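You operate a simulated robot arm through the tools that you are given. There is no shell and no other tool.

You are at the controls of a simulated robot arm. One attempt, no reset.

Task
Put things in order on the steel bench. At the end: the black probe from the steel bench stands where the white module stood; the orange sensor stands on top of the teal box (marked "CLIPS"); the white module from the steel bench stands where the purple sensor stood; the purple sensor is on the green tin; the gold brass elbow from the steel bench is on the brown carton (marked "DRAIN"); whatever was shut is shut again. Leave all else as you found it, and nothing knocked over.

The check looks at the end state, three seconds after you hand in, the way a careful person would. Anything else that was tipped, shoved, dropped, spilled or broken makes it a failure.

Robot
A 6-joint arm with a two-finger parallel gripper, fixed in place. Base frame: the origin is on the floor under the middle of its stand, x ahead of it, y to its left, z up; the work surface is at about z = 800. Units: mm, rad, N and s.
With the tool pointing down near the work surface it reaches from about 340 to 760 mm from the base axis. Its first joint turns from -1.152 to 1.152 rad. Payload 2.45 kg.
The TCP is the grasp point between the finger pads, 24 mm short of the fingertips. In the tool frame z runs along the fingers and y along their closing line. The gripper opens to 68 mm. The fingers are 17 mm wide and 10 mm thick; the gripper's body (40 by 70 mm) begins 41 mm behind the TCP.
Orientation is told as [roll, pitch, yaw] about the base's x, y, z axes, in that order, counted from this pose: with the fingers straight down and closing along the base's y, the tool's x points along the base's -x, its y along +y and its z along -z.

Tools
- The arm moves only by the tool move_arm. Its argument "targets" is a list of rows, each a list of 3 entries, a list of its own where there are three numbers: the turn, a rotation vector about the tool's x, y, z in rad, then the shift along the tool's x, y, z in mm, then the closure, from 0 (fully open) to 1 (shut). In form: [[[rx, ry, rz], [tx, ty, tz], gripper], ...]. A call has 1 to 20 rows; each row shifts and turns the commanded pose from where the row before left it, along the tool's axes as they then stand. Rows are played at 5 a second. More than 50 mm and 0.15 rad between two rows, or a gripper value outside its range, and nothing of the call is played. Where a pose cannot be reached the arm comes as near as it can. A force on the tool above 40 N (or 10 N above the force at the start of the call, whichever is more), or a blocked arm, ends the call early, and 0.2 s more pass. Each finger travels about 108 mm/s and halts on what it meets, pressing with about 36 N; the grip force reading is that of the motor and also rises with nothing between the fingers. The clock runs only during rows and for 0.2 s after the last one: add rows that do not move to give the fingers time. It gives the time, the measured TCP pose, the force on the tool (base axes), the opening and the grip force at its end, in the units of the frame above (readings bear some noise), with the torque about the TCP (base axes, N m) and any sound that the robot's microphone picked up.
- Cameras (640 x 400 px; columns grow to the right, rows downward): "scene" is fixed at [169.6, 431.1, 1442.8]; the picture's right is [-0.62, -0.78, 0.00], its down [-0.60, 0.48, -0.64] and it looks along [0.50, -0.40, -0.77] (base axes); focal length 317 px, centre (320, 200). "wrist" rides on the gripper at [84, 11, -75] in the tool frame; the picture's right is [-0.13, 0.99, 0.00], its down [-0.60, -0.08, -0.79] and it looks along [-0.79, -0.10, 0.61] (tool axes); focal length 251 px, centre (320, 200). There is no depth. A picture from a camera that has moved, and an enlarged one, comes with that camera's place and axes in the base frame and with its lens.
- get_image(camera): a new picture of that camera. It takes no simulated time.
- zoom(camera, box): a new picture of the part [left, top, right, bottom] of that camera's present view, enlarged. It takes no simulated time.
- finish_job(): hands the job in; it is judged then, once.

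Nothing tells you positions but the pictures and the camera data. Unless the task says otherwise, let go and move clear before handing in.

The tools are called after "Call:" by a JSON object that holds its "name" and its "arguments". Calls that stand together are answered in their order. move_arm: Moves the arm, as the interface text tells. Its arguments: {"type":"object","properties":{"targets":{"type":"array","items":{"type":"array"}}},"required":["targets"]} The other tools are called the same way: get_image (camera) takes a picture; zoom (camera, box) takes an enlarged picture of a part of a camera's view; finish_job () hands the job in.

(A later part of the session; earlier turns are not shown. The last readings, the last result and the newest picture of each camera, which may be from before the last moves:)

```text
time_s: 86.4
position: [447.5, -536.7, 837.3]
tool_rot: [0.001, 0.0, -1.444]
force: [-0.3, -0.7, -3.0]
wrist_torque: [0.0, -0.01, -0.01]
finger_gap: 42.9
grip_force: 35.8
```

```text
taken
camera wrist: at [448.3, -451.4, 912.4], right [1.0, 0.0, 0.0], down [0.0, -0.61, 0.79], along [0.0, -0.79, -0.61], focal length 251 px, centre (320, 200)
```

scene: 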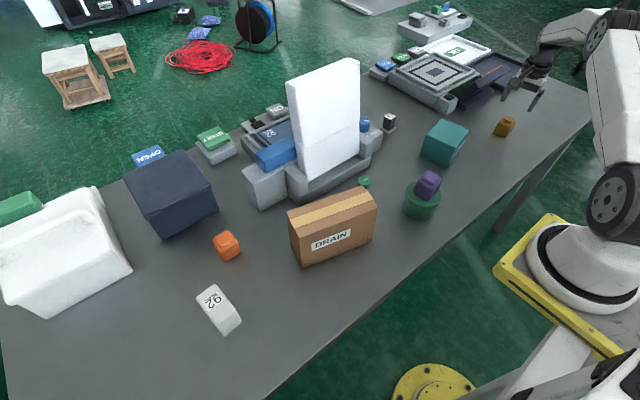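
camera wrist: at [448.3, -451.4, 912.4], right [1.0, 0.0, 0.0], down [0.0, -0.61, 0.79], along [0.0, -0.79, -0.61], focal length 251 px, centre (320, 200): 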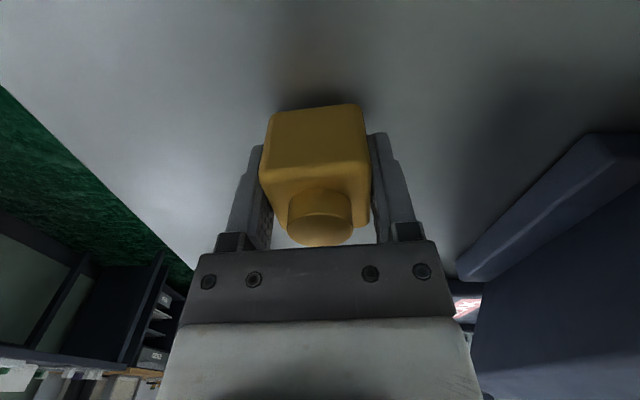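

The elbow is held at 42.9 mm. I'll lift it high and carry it across toward the carton, well clear of the teal box and tin.

Call:
{"name": "move_arm", "arguments": {"targets": [[[0, 0, 0], [0, 0, -6], 1], [[0, 0, 0], [0, 0, -12], 1], [[0, 0, 0], [0, 0, -20], 1], [[0, 0, 0], [0, 0, -26], 1], [[0, 0, 0], [0, 0, -28], 1], [[0, 0, 0], [0, 0, -28], 1], [[0, 0, 0], [0, 0, -28], 1], [[0, 0, 0], [0, 0, -26], 1], [[0, 0, 0], [0, 0, -16], 1], [[0, 0, 0], [0, 0, -10], 1], [[0, 0, 0], [8, 1.05, 0], 1], [[0, 0, 0], [16, 2.1, 0], 1], [[0, 0, 0], [24, 3.1, 0], 1], [[0, 0, 0], [30, 3.9, 0], 1], [[0, 0, 0], [30, 3.9, 0], 1], [[0, 0, 0], [30, 3.9, 0], 1], [[0, 0, 0], [30, 3.9, 0], 1], [[0, 0, 0], [30, 3.9, 0], 1], [[0, 0, 0], [20, 2.6, 0], 1], [[0, 0, 0], [10, 1.3, 0], 1]]}}

Call:
{"name": "get_image", "arguments": {"camera": "wrist"}}

Call:
{"name": "get_image", "arguments": {"camera": "scene"}}

```text
time_s: 90.6
position: [448.4, -306.0, 1036.7]
tool_rot: [-0.001, 0.0, -1.444]
force: [0.6, -0.3, -3.4]
wrist_torque: [0.01, -0.01, -0.01]
finger_gap: 42.8
grip_force: 35.9
```

```text
taken
camera wrist: at [448.2, -221.7, 1112.0], right [1.0, 0.0, 0.0], down [0.0, -0.61, 0.79], along [0.0, -0.79, -0.61], focal length 251 px, centre (320, 200)
```

wrist: 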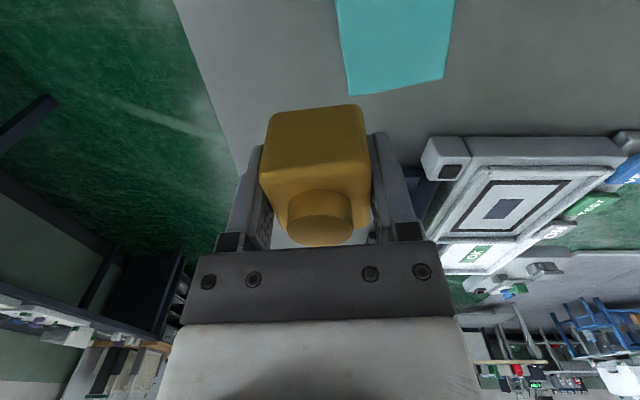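

```text
taken
```

scene: 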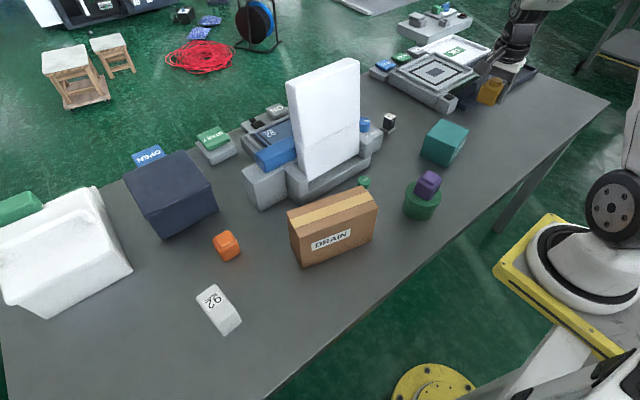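

The elbow is still held well, so I'll continue to above the carton.

Call:
{"name": "move_arm", "arguments": {"targets": [[[0, 0, 0], [8, 1.2, 0], 1], [[0, 0, 0], [16, 2.4, 0], 1], [[0, 0, 0], [24, 3.7, 0], 1], [[0, 0, 0], [30, 4.6, 0], 1], [[0, 0, 0], [30, 4.6, 0], 1], [[0, 0, 0], [30, 4.6, 0], 1], [[0, 0, 0], [30, 4.6, 0], 1], [[0, 0, 0], [30, 4.6, 0], 1], [[0, 0, 0], [30, 4.6, 0], 1], [[0, 0, 0], [30, 4.6, 0], 1], [[0, 0, 0], [30, 4.6, 0], 1], [[0, 0, 0], [30, 4.6, 0], 1], [[0, 0, 0], [30, 4.6, 0], 1], [[0, 0, 0], [30, 4.6, 0], 1], [[0, 0, 0], [30, 4.6, 0], 1], [[0, 0, 0], [28, 4.2, 0], 1], [[0, 0, 0], [18, 2.7, 0], 1], [[0, 0, 0], [10, 1.5, 0], 1], [[0, 0, 0], [0, 0, 0], 1]]}}

Call:
{"name": "get_image", "arguments": {"camera": "wrist"}}

Call:
{"name": "get_image", "arguments": {"camera": "scene"}}

Call:
{"name": "zoom", "arguments": {"camera": "scene", "box": [270, 150, 400, 280]}}

```text
time_s: 94.6
position: [460.0, 161.9, 1036.2]
tool_rot: [-0.001, 0.0, -1.445]
force: [-0.3, 0.2, -3.1]
wrist_torque: [-0.01, -0.02, 0.03]
finger_gap: 42.8
grip_force: 35.9
```

```text
taken
camera wrist: at [460.2, 247.3, 1112.5], right [1.0, 0.0, 0.0], down [0.0, -0.61, 0.79], along [0.0, -0.79, -0.61], focal length 251 px, centre (320, 200)
```

wrist: 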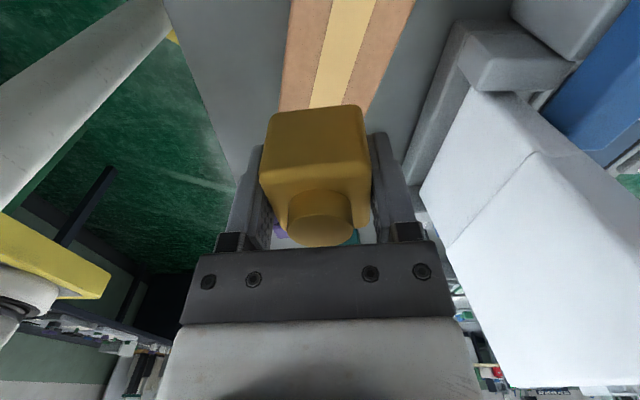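

```text
taken
```

scene: 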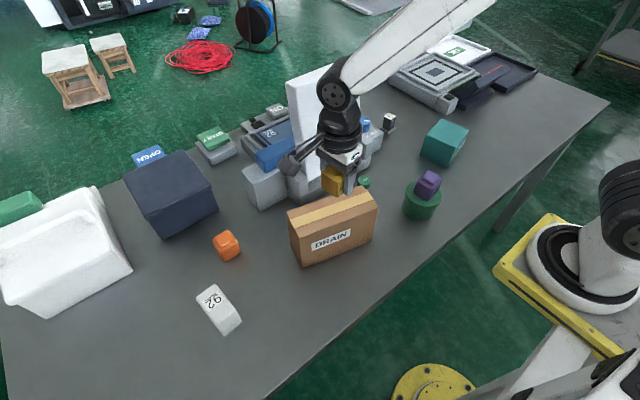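

```text
3.08 times, centred on (335, 215) of scene
camera zoom: at [169.7, 431.1, 1442.8], right [-0.62, -0.78, 0.0], down [-0.6, 0.48, -0.64], along [0.5, -0.4, -0.77], focal length 977 px, centre (274, 154)
```

zoom: 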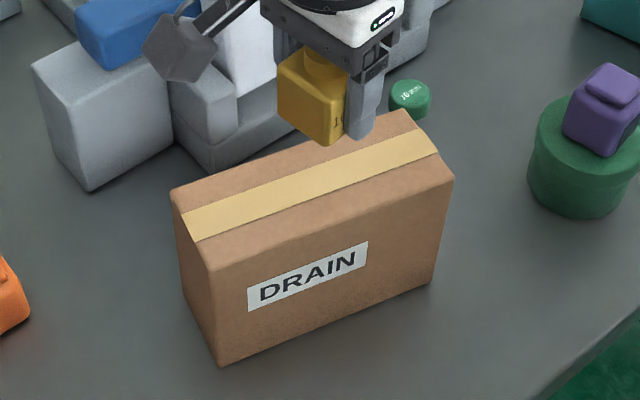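

From both views, the carton top is about 71 × 170 mm at z≈927, centred near (469, 160). I'll shift over it, turn to line up with it, and lower.

Call:
{"name": "move_arm", "arguments": {"targets": [[[0, 0, 0], [-3.1, 8.7, 0], 1], [[0, 0, 0.11], [0, 0, 0], 1], [[0, 0, 0.11], [0, 0, 0], 1], [[0, 0, 0.11], [0, 0, 0], 1], [[0, 0, 0], [0, 0, 10], 1], [[0, 0, 0], [0, 0, 18], 1], [[0, 0, 0], [0, 0, 18], 1], [[0, 0, 0], [0, 0, 12], 1], [[0, 0, 0], [0, 0, 6], 1], [[0, 0, 0], [0, 0, 0], 1]]}}

Call:
{"name": "get_image", "arguments": {"camera": "wrist"}}

Call:
{"name": "zoom", "arguments": {"camera": "scene", "box": [270, 150, 400, 280]}}

```text
time_s: 96.8
position: [470.5, 162.2, 973.0]
tool_rot: [-0.001, 0.0, -1.774]
force: [-0.9, 0.3, -3.4]
wrist_torque: [0.02, 0.04, 0.01]
finger_gap: 42.8
grip_force: 35.6
```

```text
taken
camera wrist: at [497.0, 241.3, 1048.1], right [0.95, -0.33, 0.0], down [-0.2, -0.58, 0.79], along [-0.26, -0.75, -0.61], focal length 251 px, centre (320, 200)
```

wrist: 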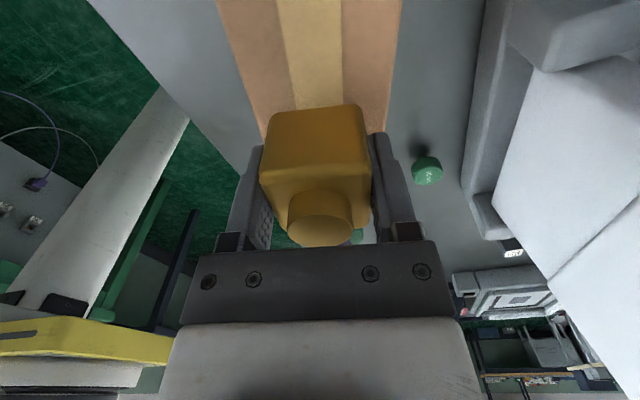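

```text
3.08 times, centred on (335, 215) of scene
camera zoom: at [169.7, 431.1, 1442.8], right [-0.62, -0.78, 0.0], down [-0.6, 0.48, -0.64], along [0.5, -0.4, -0.77], focal length 977 px, centre (274, 154)
```

zoom: 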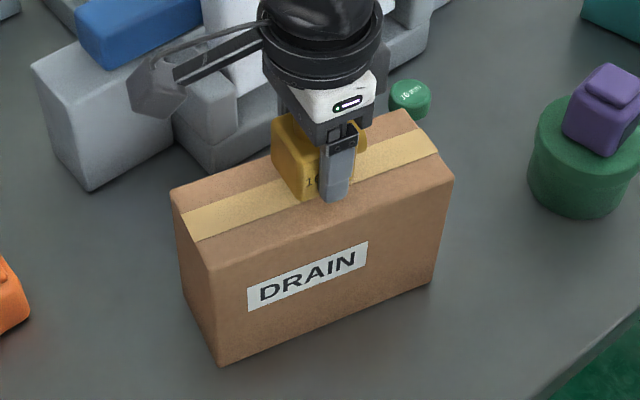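

It is lined up over the tape on the carton. I'll creep down to contact.

Call:
{"name": "move_arm", "arguments": {"targets": [[[0, 0, 0], [0, 0, 4], 1], [[0, 0, 0], [0, 0, 4], 1], [[0, 0, 0], [0, 0, 2], 1], [[0, 0, 0], [0, 0, 0], 1]]}}

Call:
{"name": "move_arm", "arguments": {"targets": [[[0, 0, 0], [0, 0, 1.5], 1], [[0, 0, 0], [0, 0, 1.5], 1], [[0, 0, 0], [0, 0, 0], 1]]}}

Call:
{"name": "move_arm", "arguments": {"targets": [[[0, 0, 0], [0, 0, 1], 1], [[0, 0, 0], [0, 0, 1], 1], [[0, 0, 0], [0, 0, 0], 1]]}}

```text
time_s: 97.8
position: [468.5, 160.8, 962.5]
tool_rot: [0.0, 0.001, -1.774]
force: [-0.6, 0.2, -2.7]
wrist_torque: [0.0, -0.02, 0.0]
finger_gap: 43.2
grip_force: 35.8
```

```text
time_s: 98.6
position: [470.5, 161.1, 959.1]
tool_rot: [0.0, 0.001, -1.774]
force: [0.1, -0.4, -3.3]
wrist_torque: [0.05, 0.0, -0.01]
finger_gap: 42.6
grip_force: 35.5
```

```text
time_s: 99.4
position: [469.7, 160.7, 957.7]
tool_rot: [0.0, 0.0, -1.773]
force: [-2.5, -4.3, 10.5]
wrist_torque: [-0.2, 0.23, -0.01]
finger_gap: 42.9
grip_force: 36.1
```

The elbow is on the carton. I'll ease off a little, open slowly and rise.

Call:
{"name": "move_arm", "arguments": {"targets": [[[0, 0, 0], [0, 0, -0.6], 1], [[0, 0, 0], [0, 0, 0], 1]]}}

Call:
{"name": "move_arm", "arguments": {"targets": [[[0, 0, 0], [0, 0, 0], 0.3], [[0, 0, 0], [0, 0, 0], 0.15], [[0, 0, 0], [0, 0, 0], 0], [[0, 0, 0], [0, 0, 0], 0]]}}

Call:
{"name": "get_image", "arguments": {"camera": "wrist"}}

Call:
{"name": "zoom", "arguments": {"camera": "scene", "box": [270, 150, 400, 280]}}

```text
time_s: 100.0
position: [469.5, 161.8, 958.3]
tool_rot: [0.002, 0.001, -1.775]
force: [2.2, -5.1, 9.2]
wrist_torque: [-0.31, 0.15, 0.06]
finger_gap: 42.9
grip_force: 35.5
```

```text
time_s: 101.0
position: [469.1, 160.3, 957.4]
tool_rot: [0.0, 0.0, -1.773]
force: [-0.5, 0.6, 0.2]
wrist_torque: [0.03, 0.01, -0.04]
finger_gap: 67.8
grip_force: 0.1
```

```text
taken
camera wrist: at [496.4, 241.1, 1033.9], right [0.95, -0.33, 0.0], down [-0.2, -0.58, 0.79], along [-0.26, -0.75, -0.61], focal length 251 px, centre (320, 200)
```

wrist: 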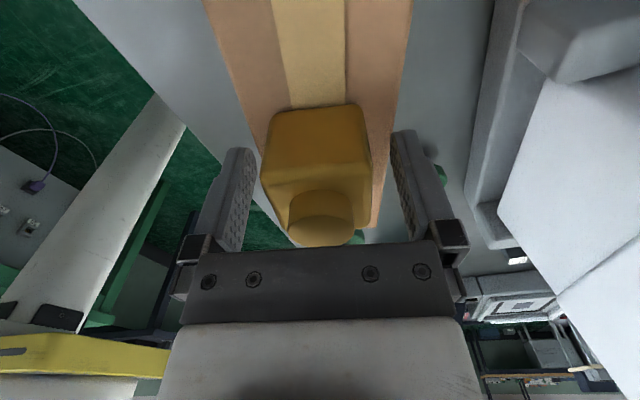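

```text
3.08 times, centred on (335, 215) of scene
camera zoom: at [169.6, 431.1, 1442.8], right [-0.62, -0.78, 0.0], down [-0.6, 0.48, -0.64], along [0.5, -0.4, -0.77], focal length 977 px, centre (274, 154)
```

zoom: 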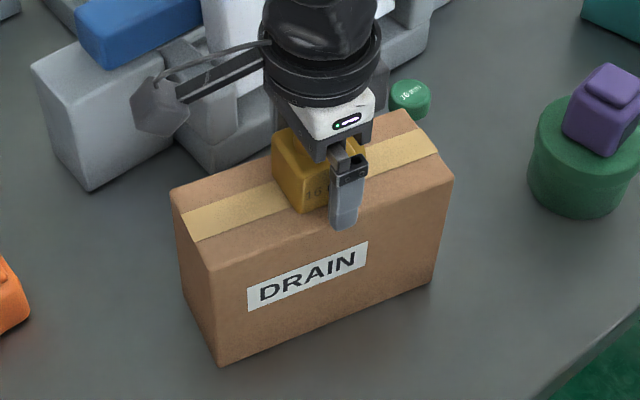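

The elbow stands on the carton. I'll rise, turn the tool back, and move over to the orange sensor.

Call:
{"name": "move_arm", "arguments": {"targets": [[[0, 0, 0], [0, 0, -10], 0], [[0, 0, 0], [0, 0, -25], 0], [[0, 0, 0], [0, 0, -35], 0], [[0, 0, 0], [0, 0, -30], 0], [[0, 0, -0.145], [0, 0, 0], 0], [[0, 0, -0.145], [0, 0, 0], 0], [[0, 0, -0.145], [0, 0, 0], 0], [[0, 0, -0.145], [0, 0, 0], 0], [[0, 0, -0.145], [0, 0, 0], 0], [[0, 0, -0.145], [0, 0, 0], 0], [[0, 0, -0.145], [0, 0, 0], 0], [[0, 0, -0.145], [0, 0, 0], 0], [[0, 0, -0.145], [0, 0, 0], 0], [[0, 0, -0.145], [0, 0, 0], 0], [[0, 0, -0.145], [0, 0, 0], 0], [[0, 0, -0.145], [0, 0, 0], 0], [[0, 0, 0], [0, 0, 0], 0]]}}

Call:
{"name": "get_image", "arguments": {"camera": "wrist"}}

Call:
{"name": "get_image", "arguments": {"camera": "scene"}}

```text
time_s: 104.6
position: [470.4, 161.5, 1058.6]
tool_rot: [-0.001, 0.0, -0.03]
force: [0.6, 0.5, -0.5]
wrist_torque: [-0.03, 0.01, -0.01]
finger_gap: 68.0
grip_force: 0.1
```

```text
taken
camera wrist: at [385.8, 174.4, 1134.5], right [0.16, 0.99, 0.0], down [0.6, -0.1, 0.79], along [0.78, -0.13, -0.61], focal length 251 px, centre (320, 200)
```

wrist: 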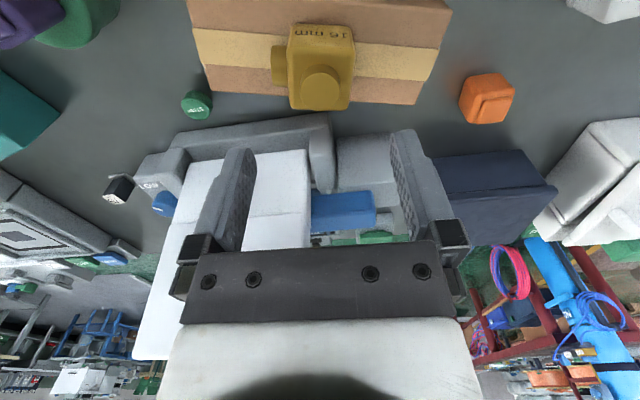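

```text
taken
```

scene: 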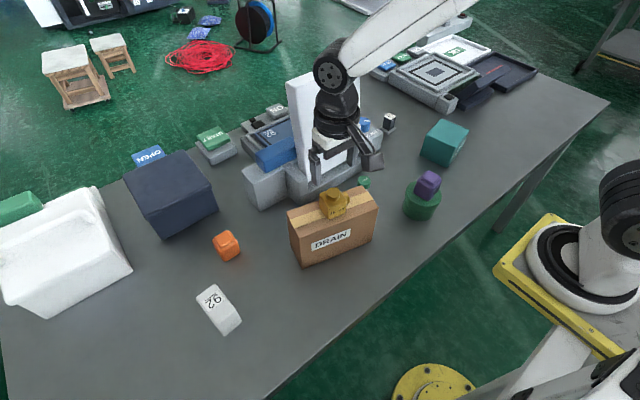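

The elbow sits squarely on the carton. I'll move to above the orange sensor.

Call:
{"name": "move_arm", "arguments": {"targets": [[[0, 0, 0], [-16, 32, 0], 0], [[0, 0, 0], [-17, 33, 10], 0], [[0, 0, 0], [-17, 33, 18], 0], [[0, 0, 0], [-17, 33, 18], 0], [[0, 0, 0], [-16, 33, 18], 0], [[0, 0, 0], [-16, 33, 18], 0], [[0, 0, 0], [0, 0, 0], 0]]}}

Call:
{"name": "get_image", "arguments": {"camera": "wrist"}}

Call:
{"name": "zoom", "arguments": {"camera": "wrist", "box": [220, 0, 460, 180]}}

Call:
{"name": "get_image", "arguments": {"camera": "scene"}}

```text
time_s: 106.2
position: [576.7, 356.1, 976.0]
tool_rot: [-0.001, 0.001, -0.033]
force: [0.4, 0.9, 0.3]
wrist_torque: [-0.02, -0.03, -0.02]
finger_gap: 68.0
grip_force: 0.1
```

```text
taken
camera wrist: at [492.5, 370.0, 1052.0], right [0.16, 0.99, 0.0], down [0.6, -0.1, 0.79], along [0.78, -0.13, -0.61], focal length 251 px, centre (320, 200)
```

wrist: 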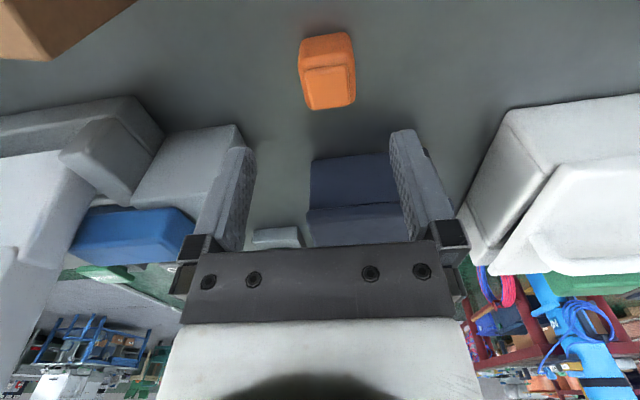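

```text
2.22 times, centred on (340, 90) of wrist
camera zoom: at [492.5, 370.0, 1052.0], right [0.16, 0.99, 0.0], down [0.6, -0.1, 0.79], along [0.78, -0.13, -0.61], focal length 559 px, centre (276, 444)
```

zoom: 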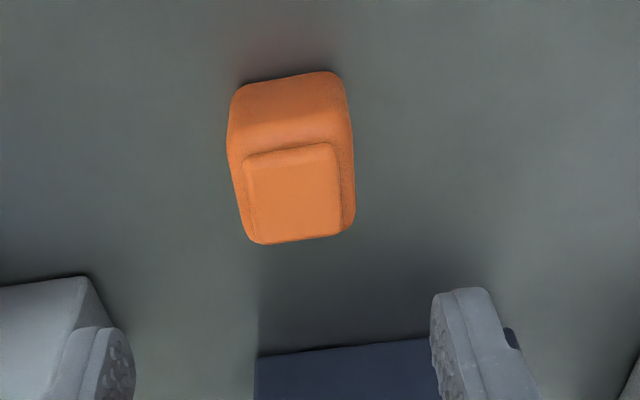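

```text
taken
```

scene: 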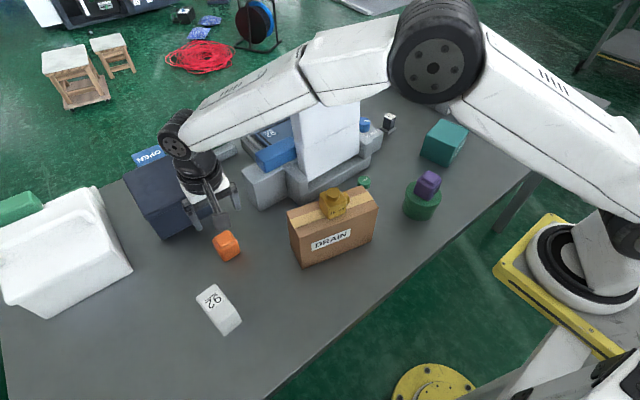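

The orange sensor is centred near (603.5, 359), nearly square to the bench and about 45 mm wide. I'll line up and drop to just above it.

Call:
{"name": "move_arm", "arguments": {"targets": [[[0, 0, -0.02], [-14, 2, 25], 0], [[0, 0, -0.01], [-13.4, 1.7, 25], 0], [[0, 0, 0], [0, 0, 20], 0], [[0, 0, 0], [0, 0, 0], 0]]}}

Call:
{"name": "zoom", "arguments": {"camera": "wrist", "box": [200, 20, 440, 200]}}

```text
time_s: 107.2
position: [600.9, 357.3, 906.0]
tool_rot: [0.001, 0.0, -0.003]
force: [-0.2, 0.6, -0.2]
wrist_torque: [0.04, 0.0, -0.03]
finger_gap: 67.9
grip_force: 0.0
```

```text
2.22 times, centred on (320, 110) of wrist
camera zoom: at [518.2, 368.4, 982.5], right [0.13, 0.99, 0.0], down [0.6, -0.08, 0.79], along [0.79, -0.1, -0.61], focal length 559 px, centre (320, 400)
```

zoom: 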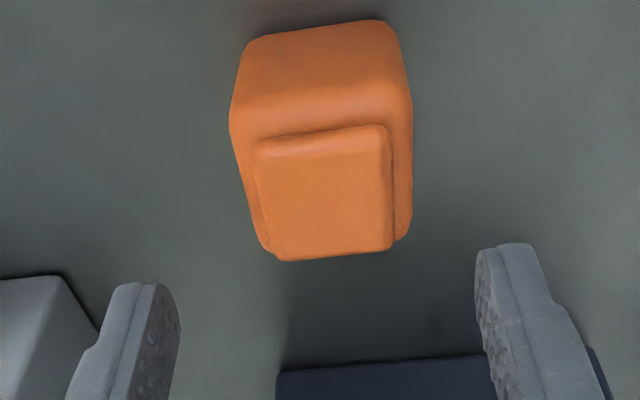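

The centre is refined to (605.5, 359). I'll lower around it.

Call:
{"name": "move_arm", "arguments": {"targets": [[[0, 0, 0], [-3.3, 1.8, 25], 0], [[0, 0, 0], [0, 0, 30], 0], [[0, 0, 0], [0, 0, 17], 0], [[0, 0, 0], [0, 0, 7], 0], [[0, 0, 0], [0, 0, 0], 0]]}}

Call:
{"name": "get_image", "arguments": {"camera": "wrist"}}

```text
time_s: 108.4
position: [606.1, 359.2, 825.8]
tool_rot: [-0.001, 0.001, -0.002]
force: [-0.2, 0.1, -0.9]
wrist_torque: [-0.01, -0.02, -0.02]
finger_gap: 67.9
grip_force: 0.0
```

```text
taken
camera wrist: at [521.6, 371.2, 902.2], right [0.13, 0.99, 0.0], down [0.6, -0.08, 0.79], along [0.79, -0.1, -0.61], focal length 251 px, centre (320, 200)
```

wrist: 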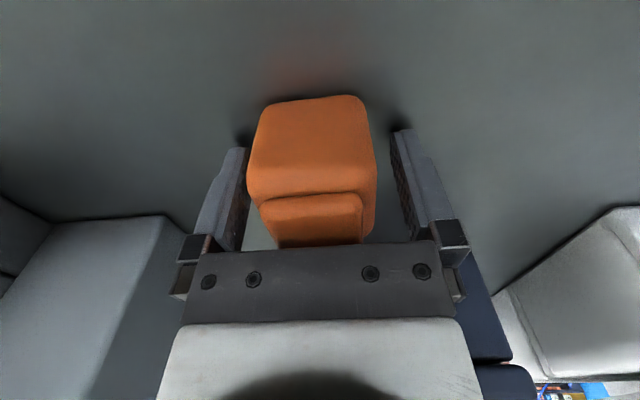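

The fingers are well placed around the orange sensor. I'll close and test lift.

Call:
{"name": "move_arm", "arguments": {"targets": [[[0, 0, 0], [0, 0, 0], 0.2], [[0, 0, 0], [0, 0, 0], 1], [[0, 0, 0], [0, 0, 0], 1], [[0, 0, 0], [0, 0, 0], 1], [[0, 0, 0], [0, 0, -2], 1], [[0, 0, 0], [0, 0, -3], 1], [[0, 0, 0], [0, 0, -4], 1], [[0, 0, 0], [0, 0, 0], 1]]}}

Call:
{"name": "get_image", "arguments": {"camera": "wrist"}}

```text
time_s: 110.2
position: [604.9, 360.8, 836.7]
tool_rot: [0.0, 0.0, -0.002]
force: [0.7, -0.3, -1.0]
wrist_torque: [-0.03, 0.0, -0.01]
finger_gap: 45.3
grip_force: 36.5
```

```text
taken
camera wrist: at [521.5, 371.1, 912.0], right [0.13, 0.99, 0.0], down [0.6, -0.08, 0.79], along [0.79, -0.1, -0.61], focal length 251 px, centre (320, 200)
```

wrist: 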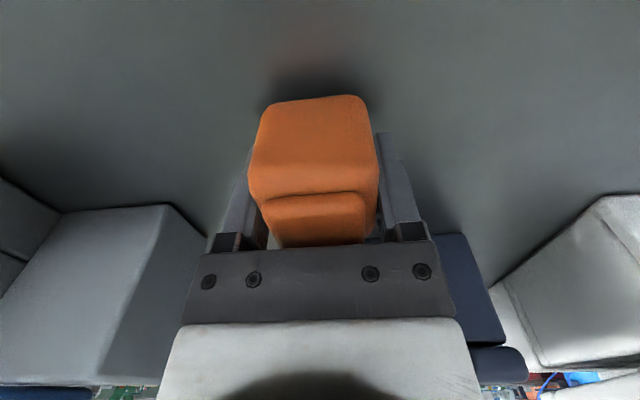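

The orange sensor is held at 45.3 mm. I'll lift it high and bring it back toward the robot before crossing.

Call:
{"name": "move_arm", "arguments": {"targets": [[[0, 0, 0], [0, 0, -6], 1], [[0, 0, 0], [0, 0, -12], 1], [[0, 0, 0], [0, 0, -20], 1], [[0, 0, 0], [0, 0, -26], 1], [[0, 0, 0], [0, 0, -28], 1], [[0, 0, 0], [0, 0, -28], 1], [[0, 0, 0], [0, 0, -28], 1], [[0, 0, 0], [0, 0, -28], 1], [[0, 0, 0], [0, 0, -22], 1], [[0, 0, 0], [0, 0, -12], 1], [[0, 0, 0], [0, 0, -5], 1], [[0, 0, 0], [5.8, -8.4, 0], 1], [[0, 0, 0], [11.6, -16.8, 0], 1], [[0, 0, 0], [17.4, -25.2, 0], 1], [[0, 0, 0], [20.3, -29.4, 0], 1], [[0, 0, 0], [20.3, -29.4, 0], 1], [[0, 0, 0], [20.3, -29.4, 0], 1], [[0, 0, 0], [20.3, -29.4, 0], 1], [[0, 0, 0], [17.4, -25.2, 0], 1], [[0, 0, 0], [11.6, -16.8, 0], 1]]}}

Call:
{"name": "get_image", "arguments": {"camera": "wrist"}}

Call:
{"name": "get_image", "arguments": {"camera": "scene"}}

```text
time_s: 114.4
position: [459.5, 148.8, 1051.2]
tool_rot: [0.0, 0.0, -0.001]
force: [-0.1, -0.4, -1.0]
wrist_torque: [-0.03, -0.01, 0.0]
finger_gap: 45.5
grip_force: 36.4
```

```text
taken
camera wrist: at [375.8, 159.1, 1127.1], right [0.13, 0.99, 0.0], down [0.6, -0.08, 0.79], along [0.79, -0.1, -0.61], focal length 251 px, centre (320, 200)
```

wrist: 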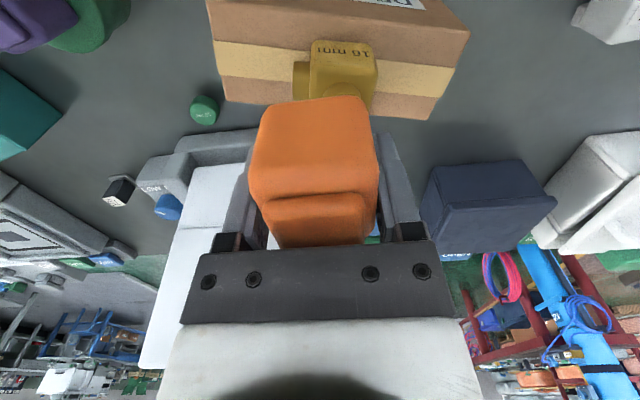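

```text
taken
```

scene: 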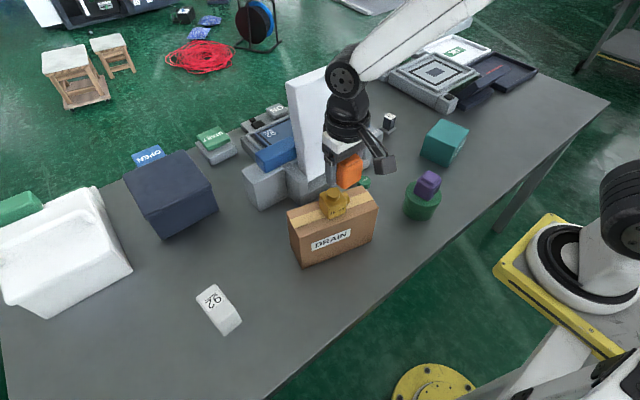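

It's holding. I'll cross toward the teal box.

Call:
{"name": "move_arm", "arguments": {"targets": [[[0, 0, 0], [-0.5, -8, 0], 1], [[0, 0, 0], [-1, -16, 0], 1], [[0, 0, 0], [-1, -24, 0], 1], [[0, 0, 0], [-1.1, -30, 0], 1], [[0, 0, 0], [-1.1, -30, 0], 1], [[0, 0, 0], [-1.1, -30, 0], 1], [[0, 0, 0], [-1.1, -30, 0], 1], [[0, 0, 0], [-1.1, -30, 0], 1], [[0, 0, 0], [-1.1, -30, 0], 1], [[0, 0, 0], [-1.1, -30, 0], 1], [[0, 0, 0], [-1.1, -30, 0], 1], [[0, 0, 0], [-1.1, -30, 0], 1], [[0, 0, 0], [-1.1, -30, 0], 1], [[0, 0, 0], [-1, -24, 0], 1], [[0, 0, 0], [-0.6, -12, 0], 1], [[0, 0, 0], [-0.4, -5, 0], 1], [[0, 0, 0], [0, 0, 0], 1]]}}

Call:
{"name": "get_image", "arguments": {"camera": "wrist"}}

Call:
{"name": "get_image", "arguments": {"camera": "scene"}}

Call:
{"name": "zoom", "arguments": {"camera": "scene", "box": [380, 90, 500, 220]}}

```text
time_s: 118.0
position: [474.7, -239.9, 1050.7]
tool_rot: [-0.001, 0.001, -0.002]
force: [0.3, -0.1, -0.6]
wrist_torque: [0.0, -0.01, 0.0]
finger_gap: 45.7
grip_force: 35.7
```

```text
taken
camera wrist: at [390.9, -228.4, 1126.8], right [0.13, 0.99, 0.0], down [0.6, -0.08, 0.79], along [0.79, -0.1, -0.61], focal length 251 px, centre (320, 200)
```

wrist: 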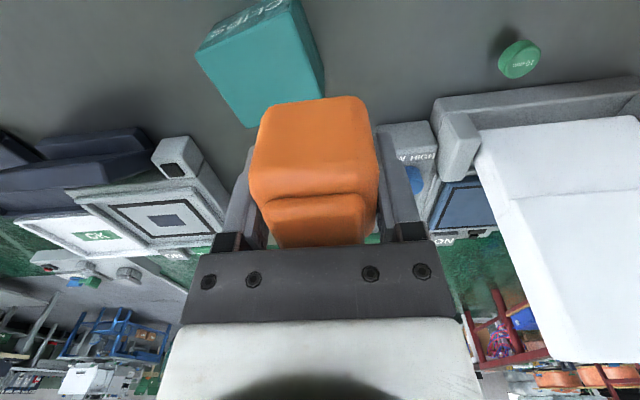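

```text
taken
```

scene: 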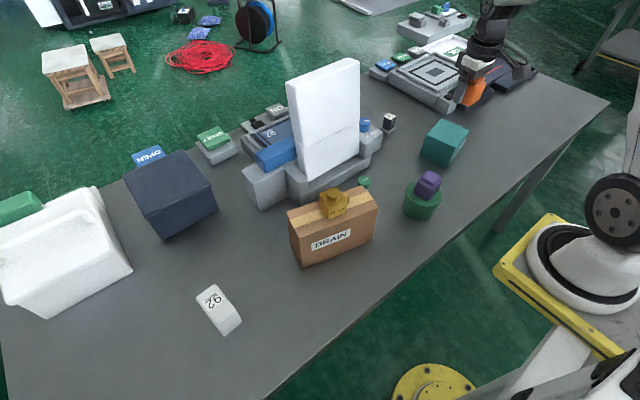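

```text
3.08 times, centred on (440, 155) of scene
camera zoom: at [169.7, 431.1, 1442.8], right [-0.62, -0.78, 0.0], down [-0.6, 0.48, -0.64], along [0.5, -0.4, -0.77], focal length 977 px, centre (-49, 338)
```

zoom: 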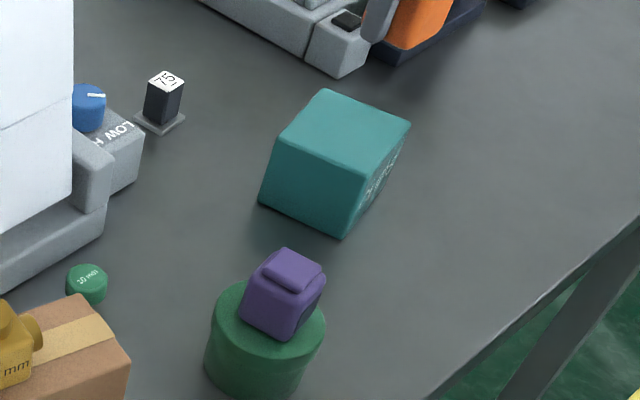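

The teal box top is centred near (510, -302) at z≈872, turned about 0.2 rad. I'll move over it, line up and lower.

Call:
{"name": "move_arm", "arguments": {"targets": [[[0, 0, 0], [-8, -14, 0], 1], [[0, 0, 0], [-14, -25, 0], 1], [[0, 0, 0], [-13.3, -23, 0], 1], [[0, 0, -0.1], [0, 0, 0], 1], [[0, 0, -0.1], [0, 0, 0], 1], [[0, 0, 0], [0, 0, 10], 1], [[0, 0, 0], [0, 0, 20], 1], [[0, 0, 0], [0, 0, 26], 1], [[0, 0, 0], [0, 0, 28], 1], [[0, 0, 0], [0, 0, 26], 1], [[0, 0, 0], [0, 0, 14], 1], [[0, 0, 0], [0, 0, 6], 1], [[0, 0, 0], [0, 0, 0], 1]]}}

Call:
{"name": "get_image", "arguments": {"camera": "wrist"}}

Call:
{"name": "zoom", "arguments": {"camera": "scene", "box": [380, 70, 500, 200]}}

```text
time_s: 120.8
position: [510.0, -301.5, 921.5]
tool_rot: [-0.001, 0.001, 0.197]
force: [-0.2, -0.9, -1.0]
wrist_torque: [-0.05, -0.03, 0.0]
finger_gap: 45.7
grip_force: 36.2
```

```text
taken
camera wrist: at [425.2, -307.8, 997.4], right [-0.07, 1.0, 0.0], down [0.61, 0.04, 0.79], along [0.79, 0.05, -0.61], focal length 251 px, centre (320, 200)
```

wrist: 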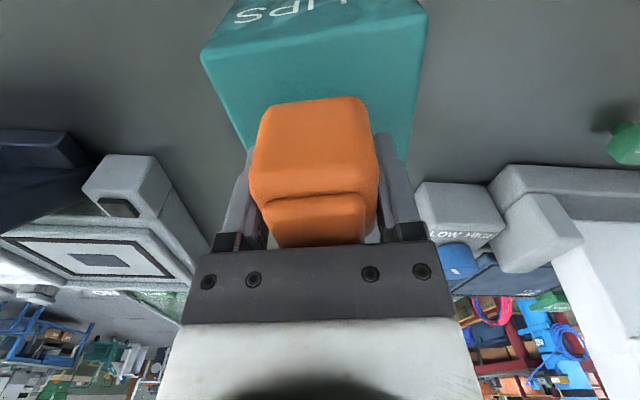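

```text
3.08 times, centred on (440, 135) of scene
camera zoom: at [169.7, 431.1, 1442.8], right [-0.62, -0.78, 0.0], down [-0.6, 0.48, -0.64], along [0.5, -0.4, -0.77], focal length 977 px, centre (-49, 400)
```

zoom: 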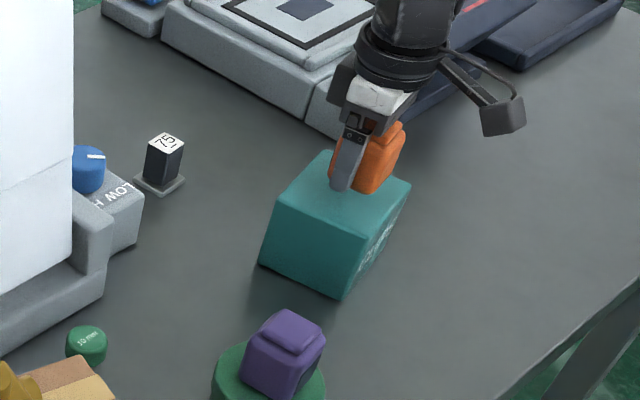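

The sensor is centred over the teal box. I'll creep down.

Call:
{"name": "move_arm", "arguments": {"targets": [[[0, 0, 0], [0, 0, 5], 1], [[0, 0, 0], [0, 0, 5], 1], [[0, 0, 0], [0, 0, 4], 1], [[0, 0, 0], [0, 0, 2], 1], [[0, 0, 0], [0, 0, 0], 1]]}}

Call:
{"name": "move_arm", "arguments": {"targets": [[[0, 0, 0], [0, 0, 1.5], 1], [[0, 0, 0], [0, 0, 1.5], 1], [[0, 0, 0], [0, 0, 0], 1]]}}

Call:
{"name": "move_arm", "arguments": {"targets": [[[0, 0, 0], [0, 0, 1], 1], [[0, 0, 0], [0, 0, 1], 1], [[0, 0, 0], [0, 0, 0], 1]]}}

```text
time_s: 122.0
position: [509.7, -299.4, 906.6]
tool_rot: [-0.003, -0.001, 0.197]
force: [-4.5, 1.5, 14.1]
wrist_torque: [0.15, 0.3, -0.03]
finger_gap: 45.8
grip_force: 35.6
```

```text
time_s: 122.8
position: [511.6, -301.7, 904.5]
tool_rot: [-0.004, -0.006, 0.196]
force: [0.0, -3.6, 27.6]
wrist_torque: [0.61, 0.26, 0.07]
finger_gap: 45.6
grip_force: 36.0
```

```text
time_s: 123.4
position: [511.1, -301.5, 904.6]
tool_rot: [-0.006, -0.004, 0.198]
force: [-1.5, 1.1, 5.4]
wrist_torque: [0.2, 0.08, 0.04]
finger_gap: 45.6
grip_force: 35.8
stopped in row 3: the force on the tool passed its limit at 42 N (the readings are from after the stop); the commanded pose is now the measured one
```

Contact came a little earlier than I expected, and the pressing has since eased. I'll check, then lift a hair and open.

Call:
{"name": "get_image", "arguments": {"camera": "wrist"}}

Call:
{"name": "zoom", "arguments": {"camera": "scene", "box": [380, 70, 500, 200]}}

Call:
{"name": "move_arm", "arguments": {"targets": [[[0, 0, 0], [0, 0, -0.3], 1], [[0, 0, 0], [0, 0, 0], 1]]}}

```text
taken
camera wrist: at [426.7, -307.7, 979.7], right [-0.07, 1.0, 0.0], down [0.6, 0.04, 0.8], along [0.79, 0.05, -0.61], focal length 251 px, centre (320, 200)
```

wrist: 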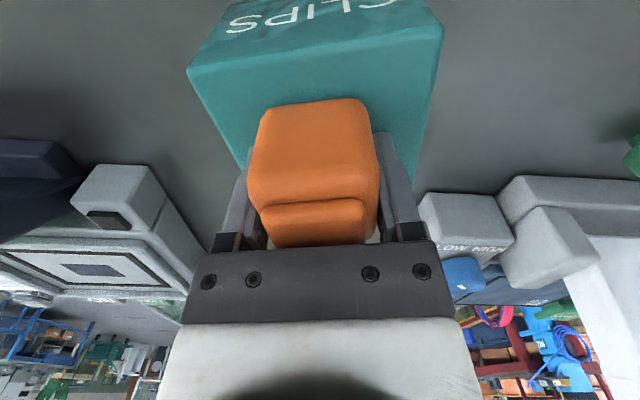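

```text
3.08 times, centred on (440, 135) of scene
camera zoom: at [169.5, 431.2, 1442.8], right [-0.62, -0.78, 0.0], down [-0.6, 0.48, -0.64], along [0.5, -0.4, -0.77], focal length 977 px, centre (-49, 400)
```

zoom: 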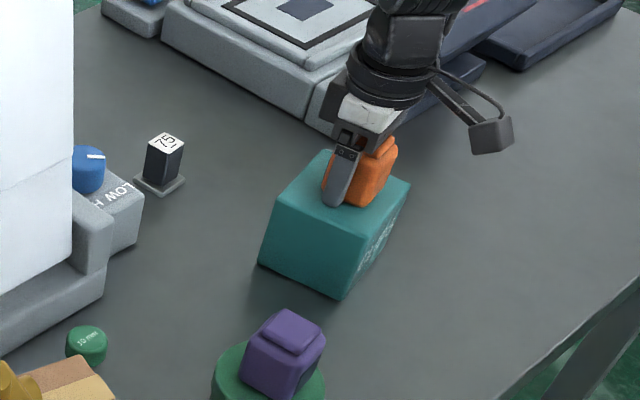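

```text
time_s: 124.0
position: [511.1, -302.4, 903.2]
tool_rot: [-0.006, -0.003, 0.197]
force: [-1.9, -1.8, 5.4]
wrist_torque: [0.13, 0.05, 0.05]
finger_gap: 45.7
grip_force: 35.3
```

The force is low and the sensor sits flat on the box. I'll open and rise.

Call:
{"name": "move_arm", "arguments": {"targets": [[[0, 0, 0], [0, 0, 0], 0.3], [[0, 0, 0], [0, 0, 0], 0.15], [[0, 0, 0], [0, 0, 0], 0], [[0, 0, 0], [0, 0, 0], 0]]}}

Call:
{"name": "move_arm", "arguments": {"targets": [[[0, 0, 0], [0, 0, -8], 0], [[0, 0, 0], [0, 0, -20], 0], [[0, 0, 0], [0, 0, -40], 0], [[0, 0, 0], [0, 0, -40], 0], [[0, 0, 0], [0, 0, -40], 0], [[0, 0, 0], [0, 0, 0], 0]]}}

Call:
{"name": "get_image", "arguments": {"camera": "wrist"}}

Call:
{"name": "get_image", "arguments": {"camera": "scene"}}

```text
time_s: 125.0
position: [512.0, -301.1, 903.1]
tool_rot: [-0.005, -0.005, 0.197]
force: [0.5, -1.1, 6.2]
wrist_torque: [0.17, 0.01, -0.05]
finger_gap: 66.9
grip_force: 0.2
```

```text
time_s: 126.4
position: [509.1, -301.6, 1052.3]
tool_rot: [-0.003, -0.003, 0.197]
force: [0.9, 0.7, 0.3]
wrist_torque: [-0.03, -0.02, -0.02]
finger_gap: 68.0
grip_force: 0.1
```

```text
taken
camera wrist: at [425.4, -307.9, 1128.1], right [-0.07, 1.0, 0.0], down [0.6, 0.04, 0.8], along [0.79, 0.05, -0.61], focal length 251 px, centre (320, 200)
```

wrist: 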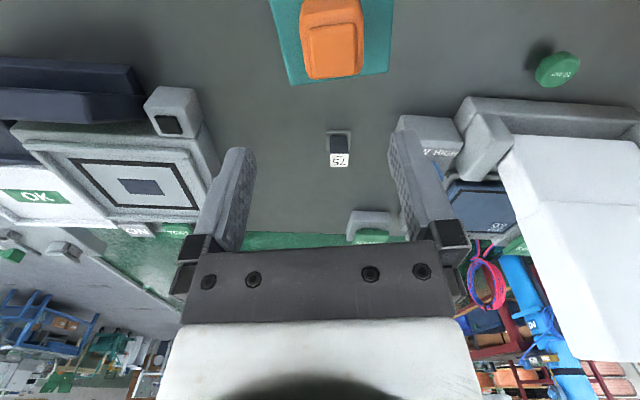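

```text
taken
```

scene: 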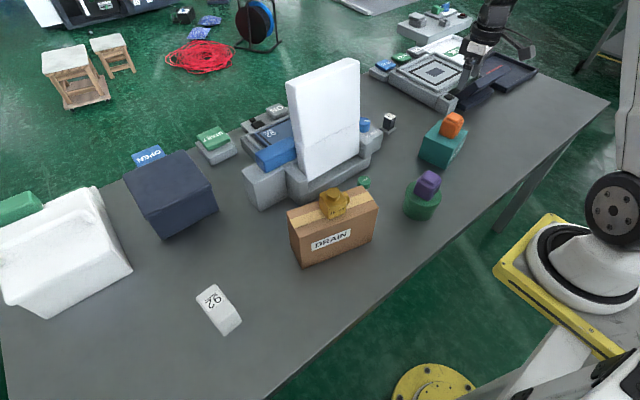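

Everything is placed. I'll inspect each item closely before handing in.

Call:
{"name": "zoom", "arguments": {"camera": "scene", "box": [370, 90, 530, 230]}}

Call:
{"name": "zoom", "arguments": {"camera": "scene", "box": [180, 160, 400, 340]}}

Call:
{"name": "zoom", "arguments": {"camera": "scene", "box": [0, 80, 320, 340]}}

Call:
{"name": "zoom", "arguments": {"camera": "scene", "box": [340, 80, 540, 230]}}

```text
2.86 times, centred on (450, 160) of scene
camera zoom: at [169.6, 431.1, 1442.8], right [-0.62, -0.78, 0.0], down [-0.6, 0.48, -0.64], along [0.5, -0.4, -0.77], focal length 907 px, centre (-51, 314)
```

zoom: 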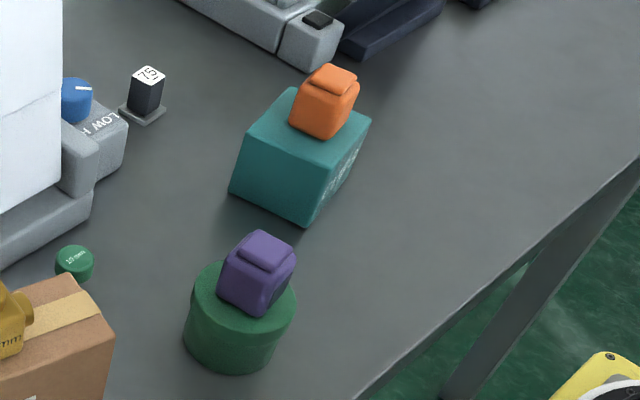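

```text
2.22 times, centred on (290, 250) of scene
camera zoom: at [169.6, 431.1, 1442.8], right [-0.62, -0.78, 0.0], down [-0.6, 0.48, -0.64], along [0.5, -0.4, -0.77], focal length 705 px, centre (387, 89)
```

zoom: 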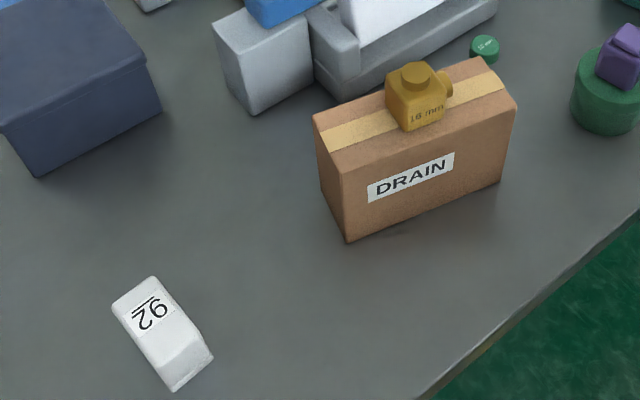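

```text
1.54 times, centred on (160, 210) of scene
camera zoom: at [169.6, 431.1, 1442.8], right [-0.62, -0.78, 0.0], down [-0.6, 0.48, -0.64], along [0.5, -0.4, -0.77], focal length 488 px, centre (566, 185)
```

zoom: 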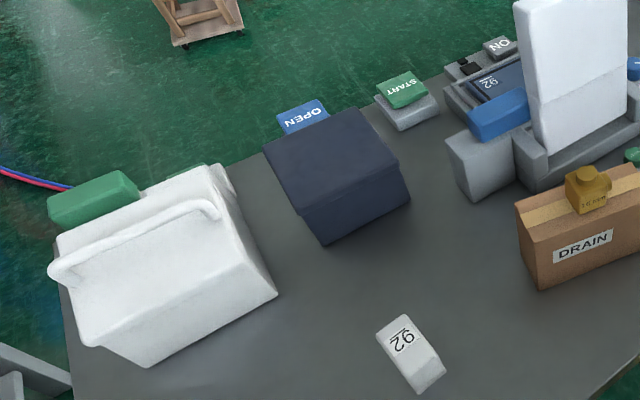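

```text
2.67 times, centred on (440, 155) of scene
camera zoom: at [169.6, 431.1, 1442.8], right [-0.62, -0.78, 0.0], down [-0.6, 0.48, -0.64], along [0.5, -0.4, -0.77], focal length 846 px, centre (0, 320)
```

zoom: 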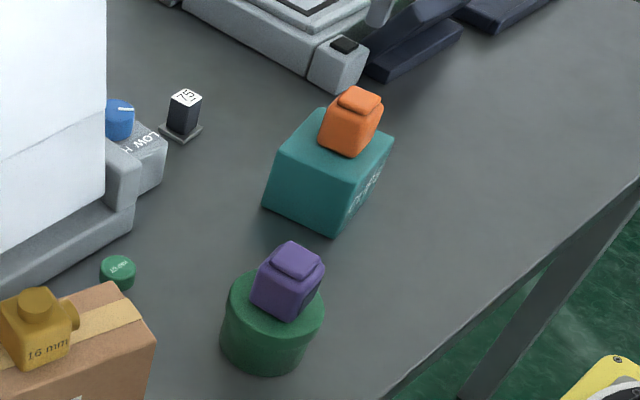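

The teal box may have shifted slightly, so I'll compare using the same zoom frames as before.

Call:
{"name": "zoom", "arguments": {"camera": "scene", "box": [380, 70, 500, 200]}}

Call:
{"name": "zoom", "arguments": {"camera": "scene", "box": [340, 90, 480, 220]}}

Call:
{"name": "zoom", "arguments": {"camera": "wrist", "box": [240, 0, 420, 110]}}

```text
3.08 times, centred on (440, 135) of scene
camera zoom: at [169.6, 431.1, 1442.8], right [-0.62, -0.78, 0.0], down [-0.6, 0.48, -0.64], along [0.5, -0.4, -0.77], focal length 977 px, centre (-49, 400)
```

zoom: 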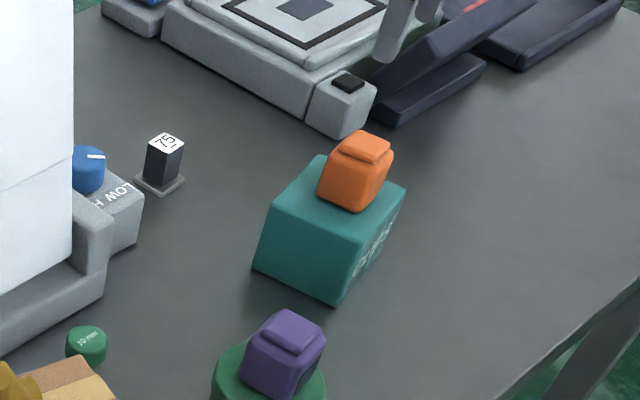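

```text
3.08 times, centred on (410, 155) of scene
camera zoom: at [169.6, 431.1, 1442.8], right [-0.62, -0.78, 0.0], down [-0.6, 0.48, -0.64], along [0.5, -0.4, -0.77], focal length 977 px, centre (43, 338)
```

zoom: 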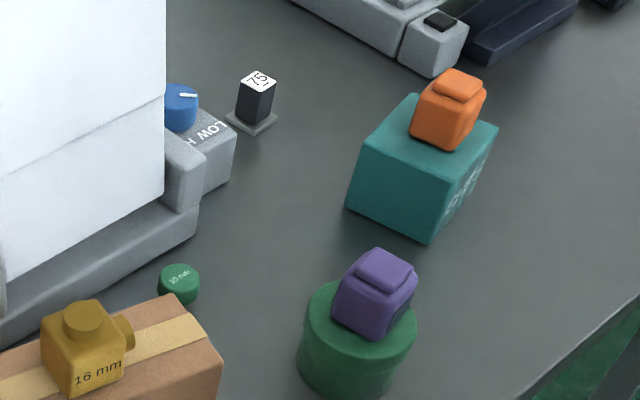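

```text
3.56 times, centred on (330, 55) of wrist
camera zoom: at [425.4, -307.9, 1128.1], right [-0.07, 1.0, 0.0], down [0.6, 0.04, 0.8], along [0.79, 0.05, -0.61], focal length 894 px, centre (284, 716)
```

zoom: 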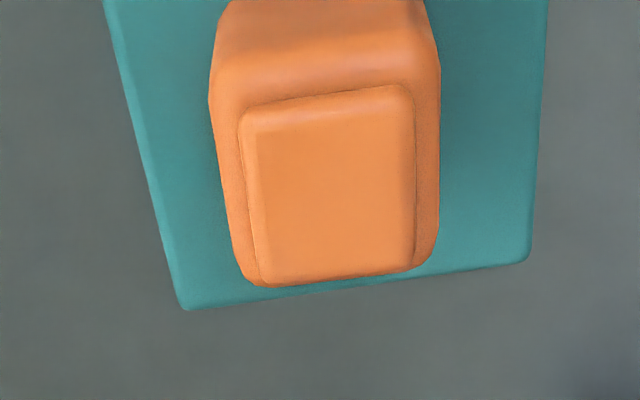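

Pressing down let a fingertip drag the teal box about 9 mm along +y as the fingers opened; the orange sensor is still centred on it. I should push the box back. I'll go around to its +y side, turn the tool so two part-open fingers meet the face flat, and nudge it back slowly, low down.

Call:
{"name": "move_arm", "arguments": {"targets": [[[0.0, 0.0, 0], [0, 31, 0], 0], [[0, 0, 0], [0, 31, 0], 0], [[0, 0, 0], [0, 31, 0], 0], [[0, 0, 0.1427], [0, 0, 0], 0.2], [[0, 0, 0.1427], [0, 0, 0], 0.4], [[0, 0, 0.1427], [0, 0, 0], 0.4], [[0, 0, 0.1427], [0, 0, 0], 0.4], [[0, 0, 0.1427], [0, 0, 0], 0.4], [[0, 0, 0.1427], [0, 0, 0], 0.4], [[0, 0, 0.1427], [0, 0, 0], 0.4], [[0, 0, 0.1427], [0, 0, 0], 0.4], [[0, 0, 0.1427], [0, 0, 0], 0.4], [[0, 0, 0.1427], [0, 0, 0], 0.4], [[0, 0, 0.1427], [0, 0, 0], 0.4], [[0, 0, 0], [0, 0, 0], 0.4]]}}

Call:
{"name": "get_image", "arguments": {"camera": "wrist"}}

Call:
{"name": "zoom", "arguments": {"camera": "wrist", "box": [220, 0, 440, 150]}}

Call:
{"name": "get_image", "arguments": {"camera": "scene"}}

Call:
{"name": "zoom", "arguments": {"camera": "scene", "box": [400, 90, 490, 180]}}

```text
time_s: 129.6
position: [492.8, -210.1, 1051.8]
tool_rot: [0.003, -0.003, -1.375]
force: [0.0, -0.9, -0.4]
wrist_torque: [0.01, -0.01, 0.02]
finger_gap: 41.1
grip_force: 0.1
```

```text
taken
camera wrist: at [487.1, -125.7, 1127.5], right [1.0, 0.07, 0.0], down [0.04, -0.6, 0.8], along [0.06, -0.79, -0.61], focal length 251 px, centre (320, 200)
```

wrist: 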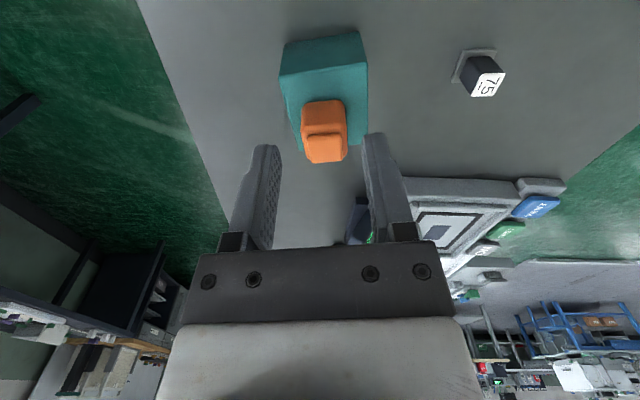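

```text
2.67 times, centred on (330, 75) of wrist
camera zoom: at [487.1, -125.7, 1127.5], right [1.0, 0.07, 0.0], down [0.04, -0.6, 0.8], along [0.06, -0.79, -0.61], focal length 670 px, centre (293, 533)
```

zoom: 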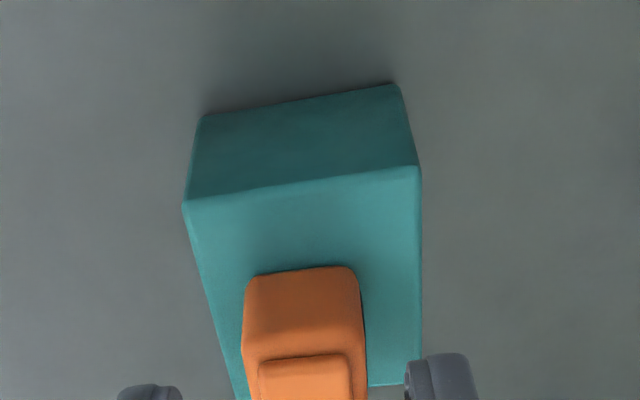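

```text
taken
```

scene: 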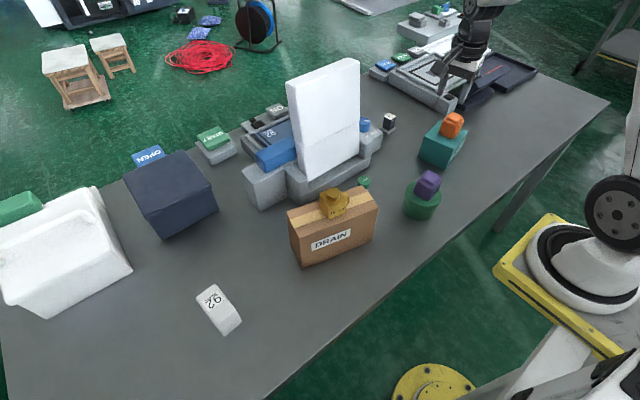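

```text
4.44 times, centred on (445, 135) of scene
camera zoom: at [169.6, 431.1, 1442.8], right [-0.62, -0.78, 0.0], down [-0.6, 0.48, -0.64], along [0.5, -0.4, -0.77], focal length 1411 px, centre (-236, 489)
```

zoom: 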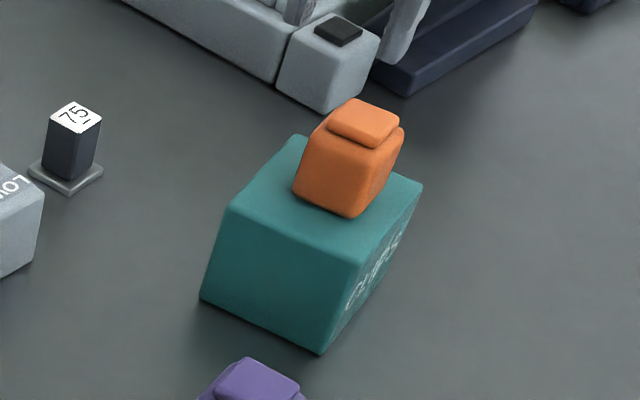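

The current +y face centre is (498, -243), against about (500.5, -253.5) originally, so I need to push about 10.5 mm back. I'm 24 mm clear of the face and centred on it, so I'll go down first.

Call:
{"name": "move_arm", "arguments": {"targets": [[[0, 0, 0], [0, 0, 40], 0.4], [[0, 0, 0], [0, 0, 45], 0.4], [[0, 0, 0], [0, 0, 45], 0.4], [[0, 0, 0], [0, 0, 40], 0.4], [[0, 0, 0], [0, 0, 22], 0.4], [[0, 0, 0], [0, 0, 12], 0.4], [[0, 0, 0], [0, 0, 0], 0.4]]}}

Call:
{"name": "get_image", "arguments": {"camera": "wrist"}}

Call:
{"name": "zoom", "arguments": {"camera": "scene", "box": [380, 70, 500, 200]}}

```text
time_s: 131.2
position: [494.5, -212.2, 846.5]
tool_rot: [0.003, -0.005, -1.374]
force: [0.3, -0.5, -0.8]
wrist_torque: [0.03, -0.02, -0.01]
finger_gap: 40.9
grip_force: 0.0
```

```text
taken
camera wrist: at [487.8, -127.7, 922.6], right [1.0, 0.07, 0.0], down [0.04, -0.6, 0.8], along [0.06, -0.79, -0.61], focal length 251 px, centre (320, 200)
```

wrist: 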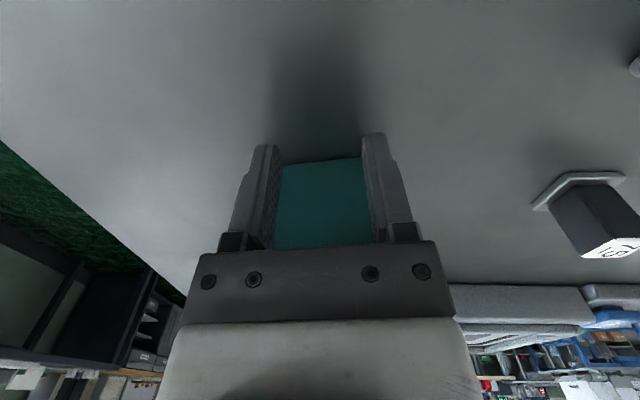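

```text
3.08 times, centred on (440, 135) of scene
camera zoom: at [169.6, 431.1, 1442.8], right [-0.62, -0.78, 0.0], down [-0.6, 0.48, -0.64], along [0.5, -0.4, -0.77], focal length 977 px, centre (-49, 400)
```

zoom: 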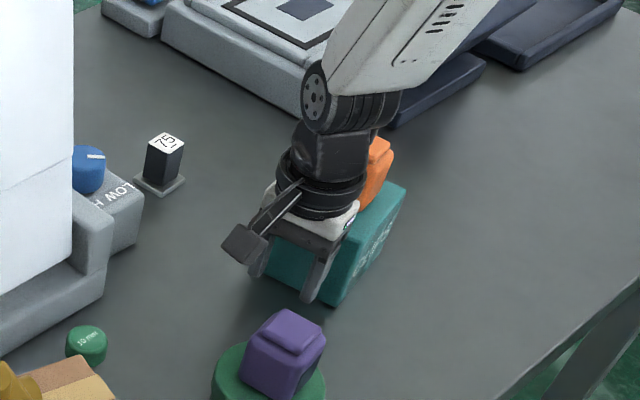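

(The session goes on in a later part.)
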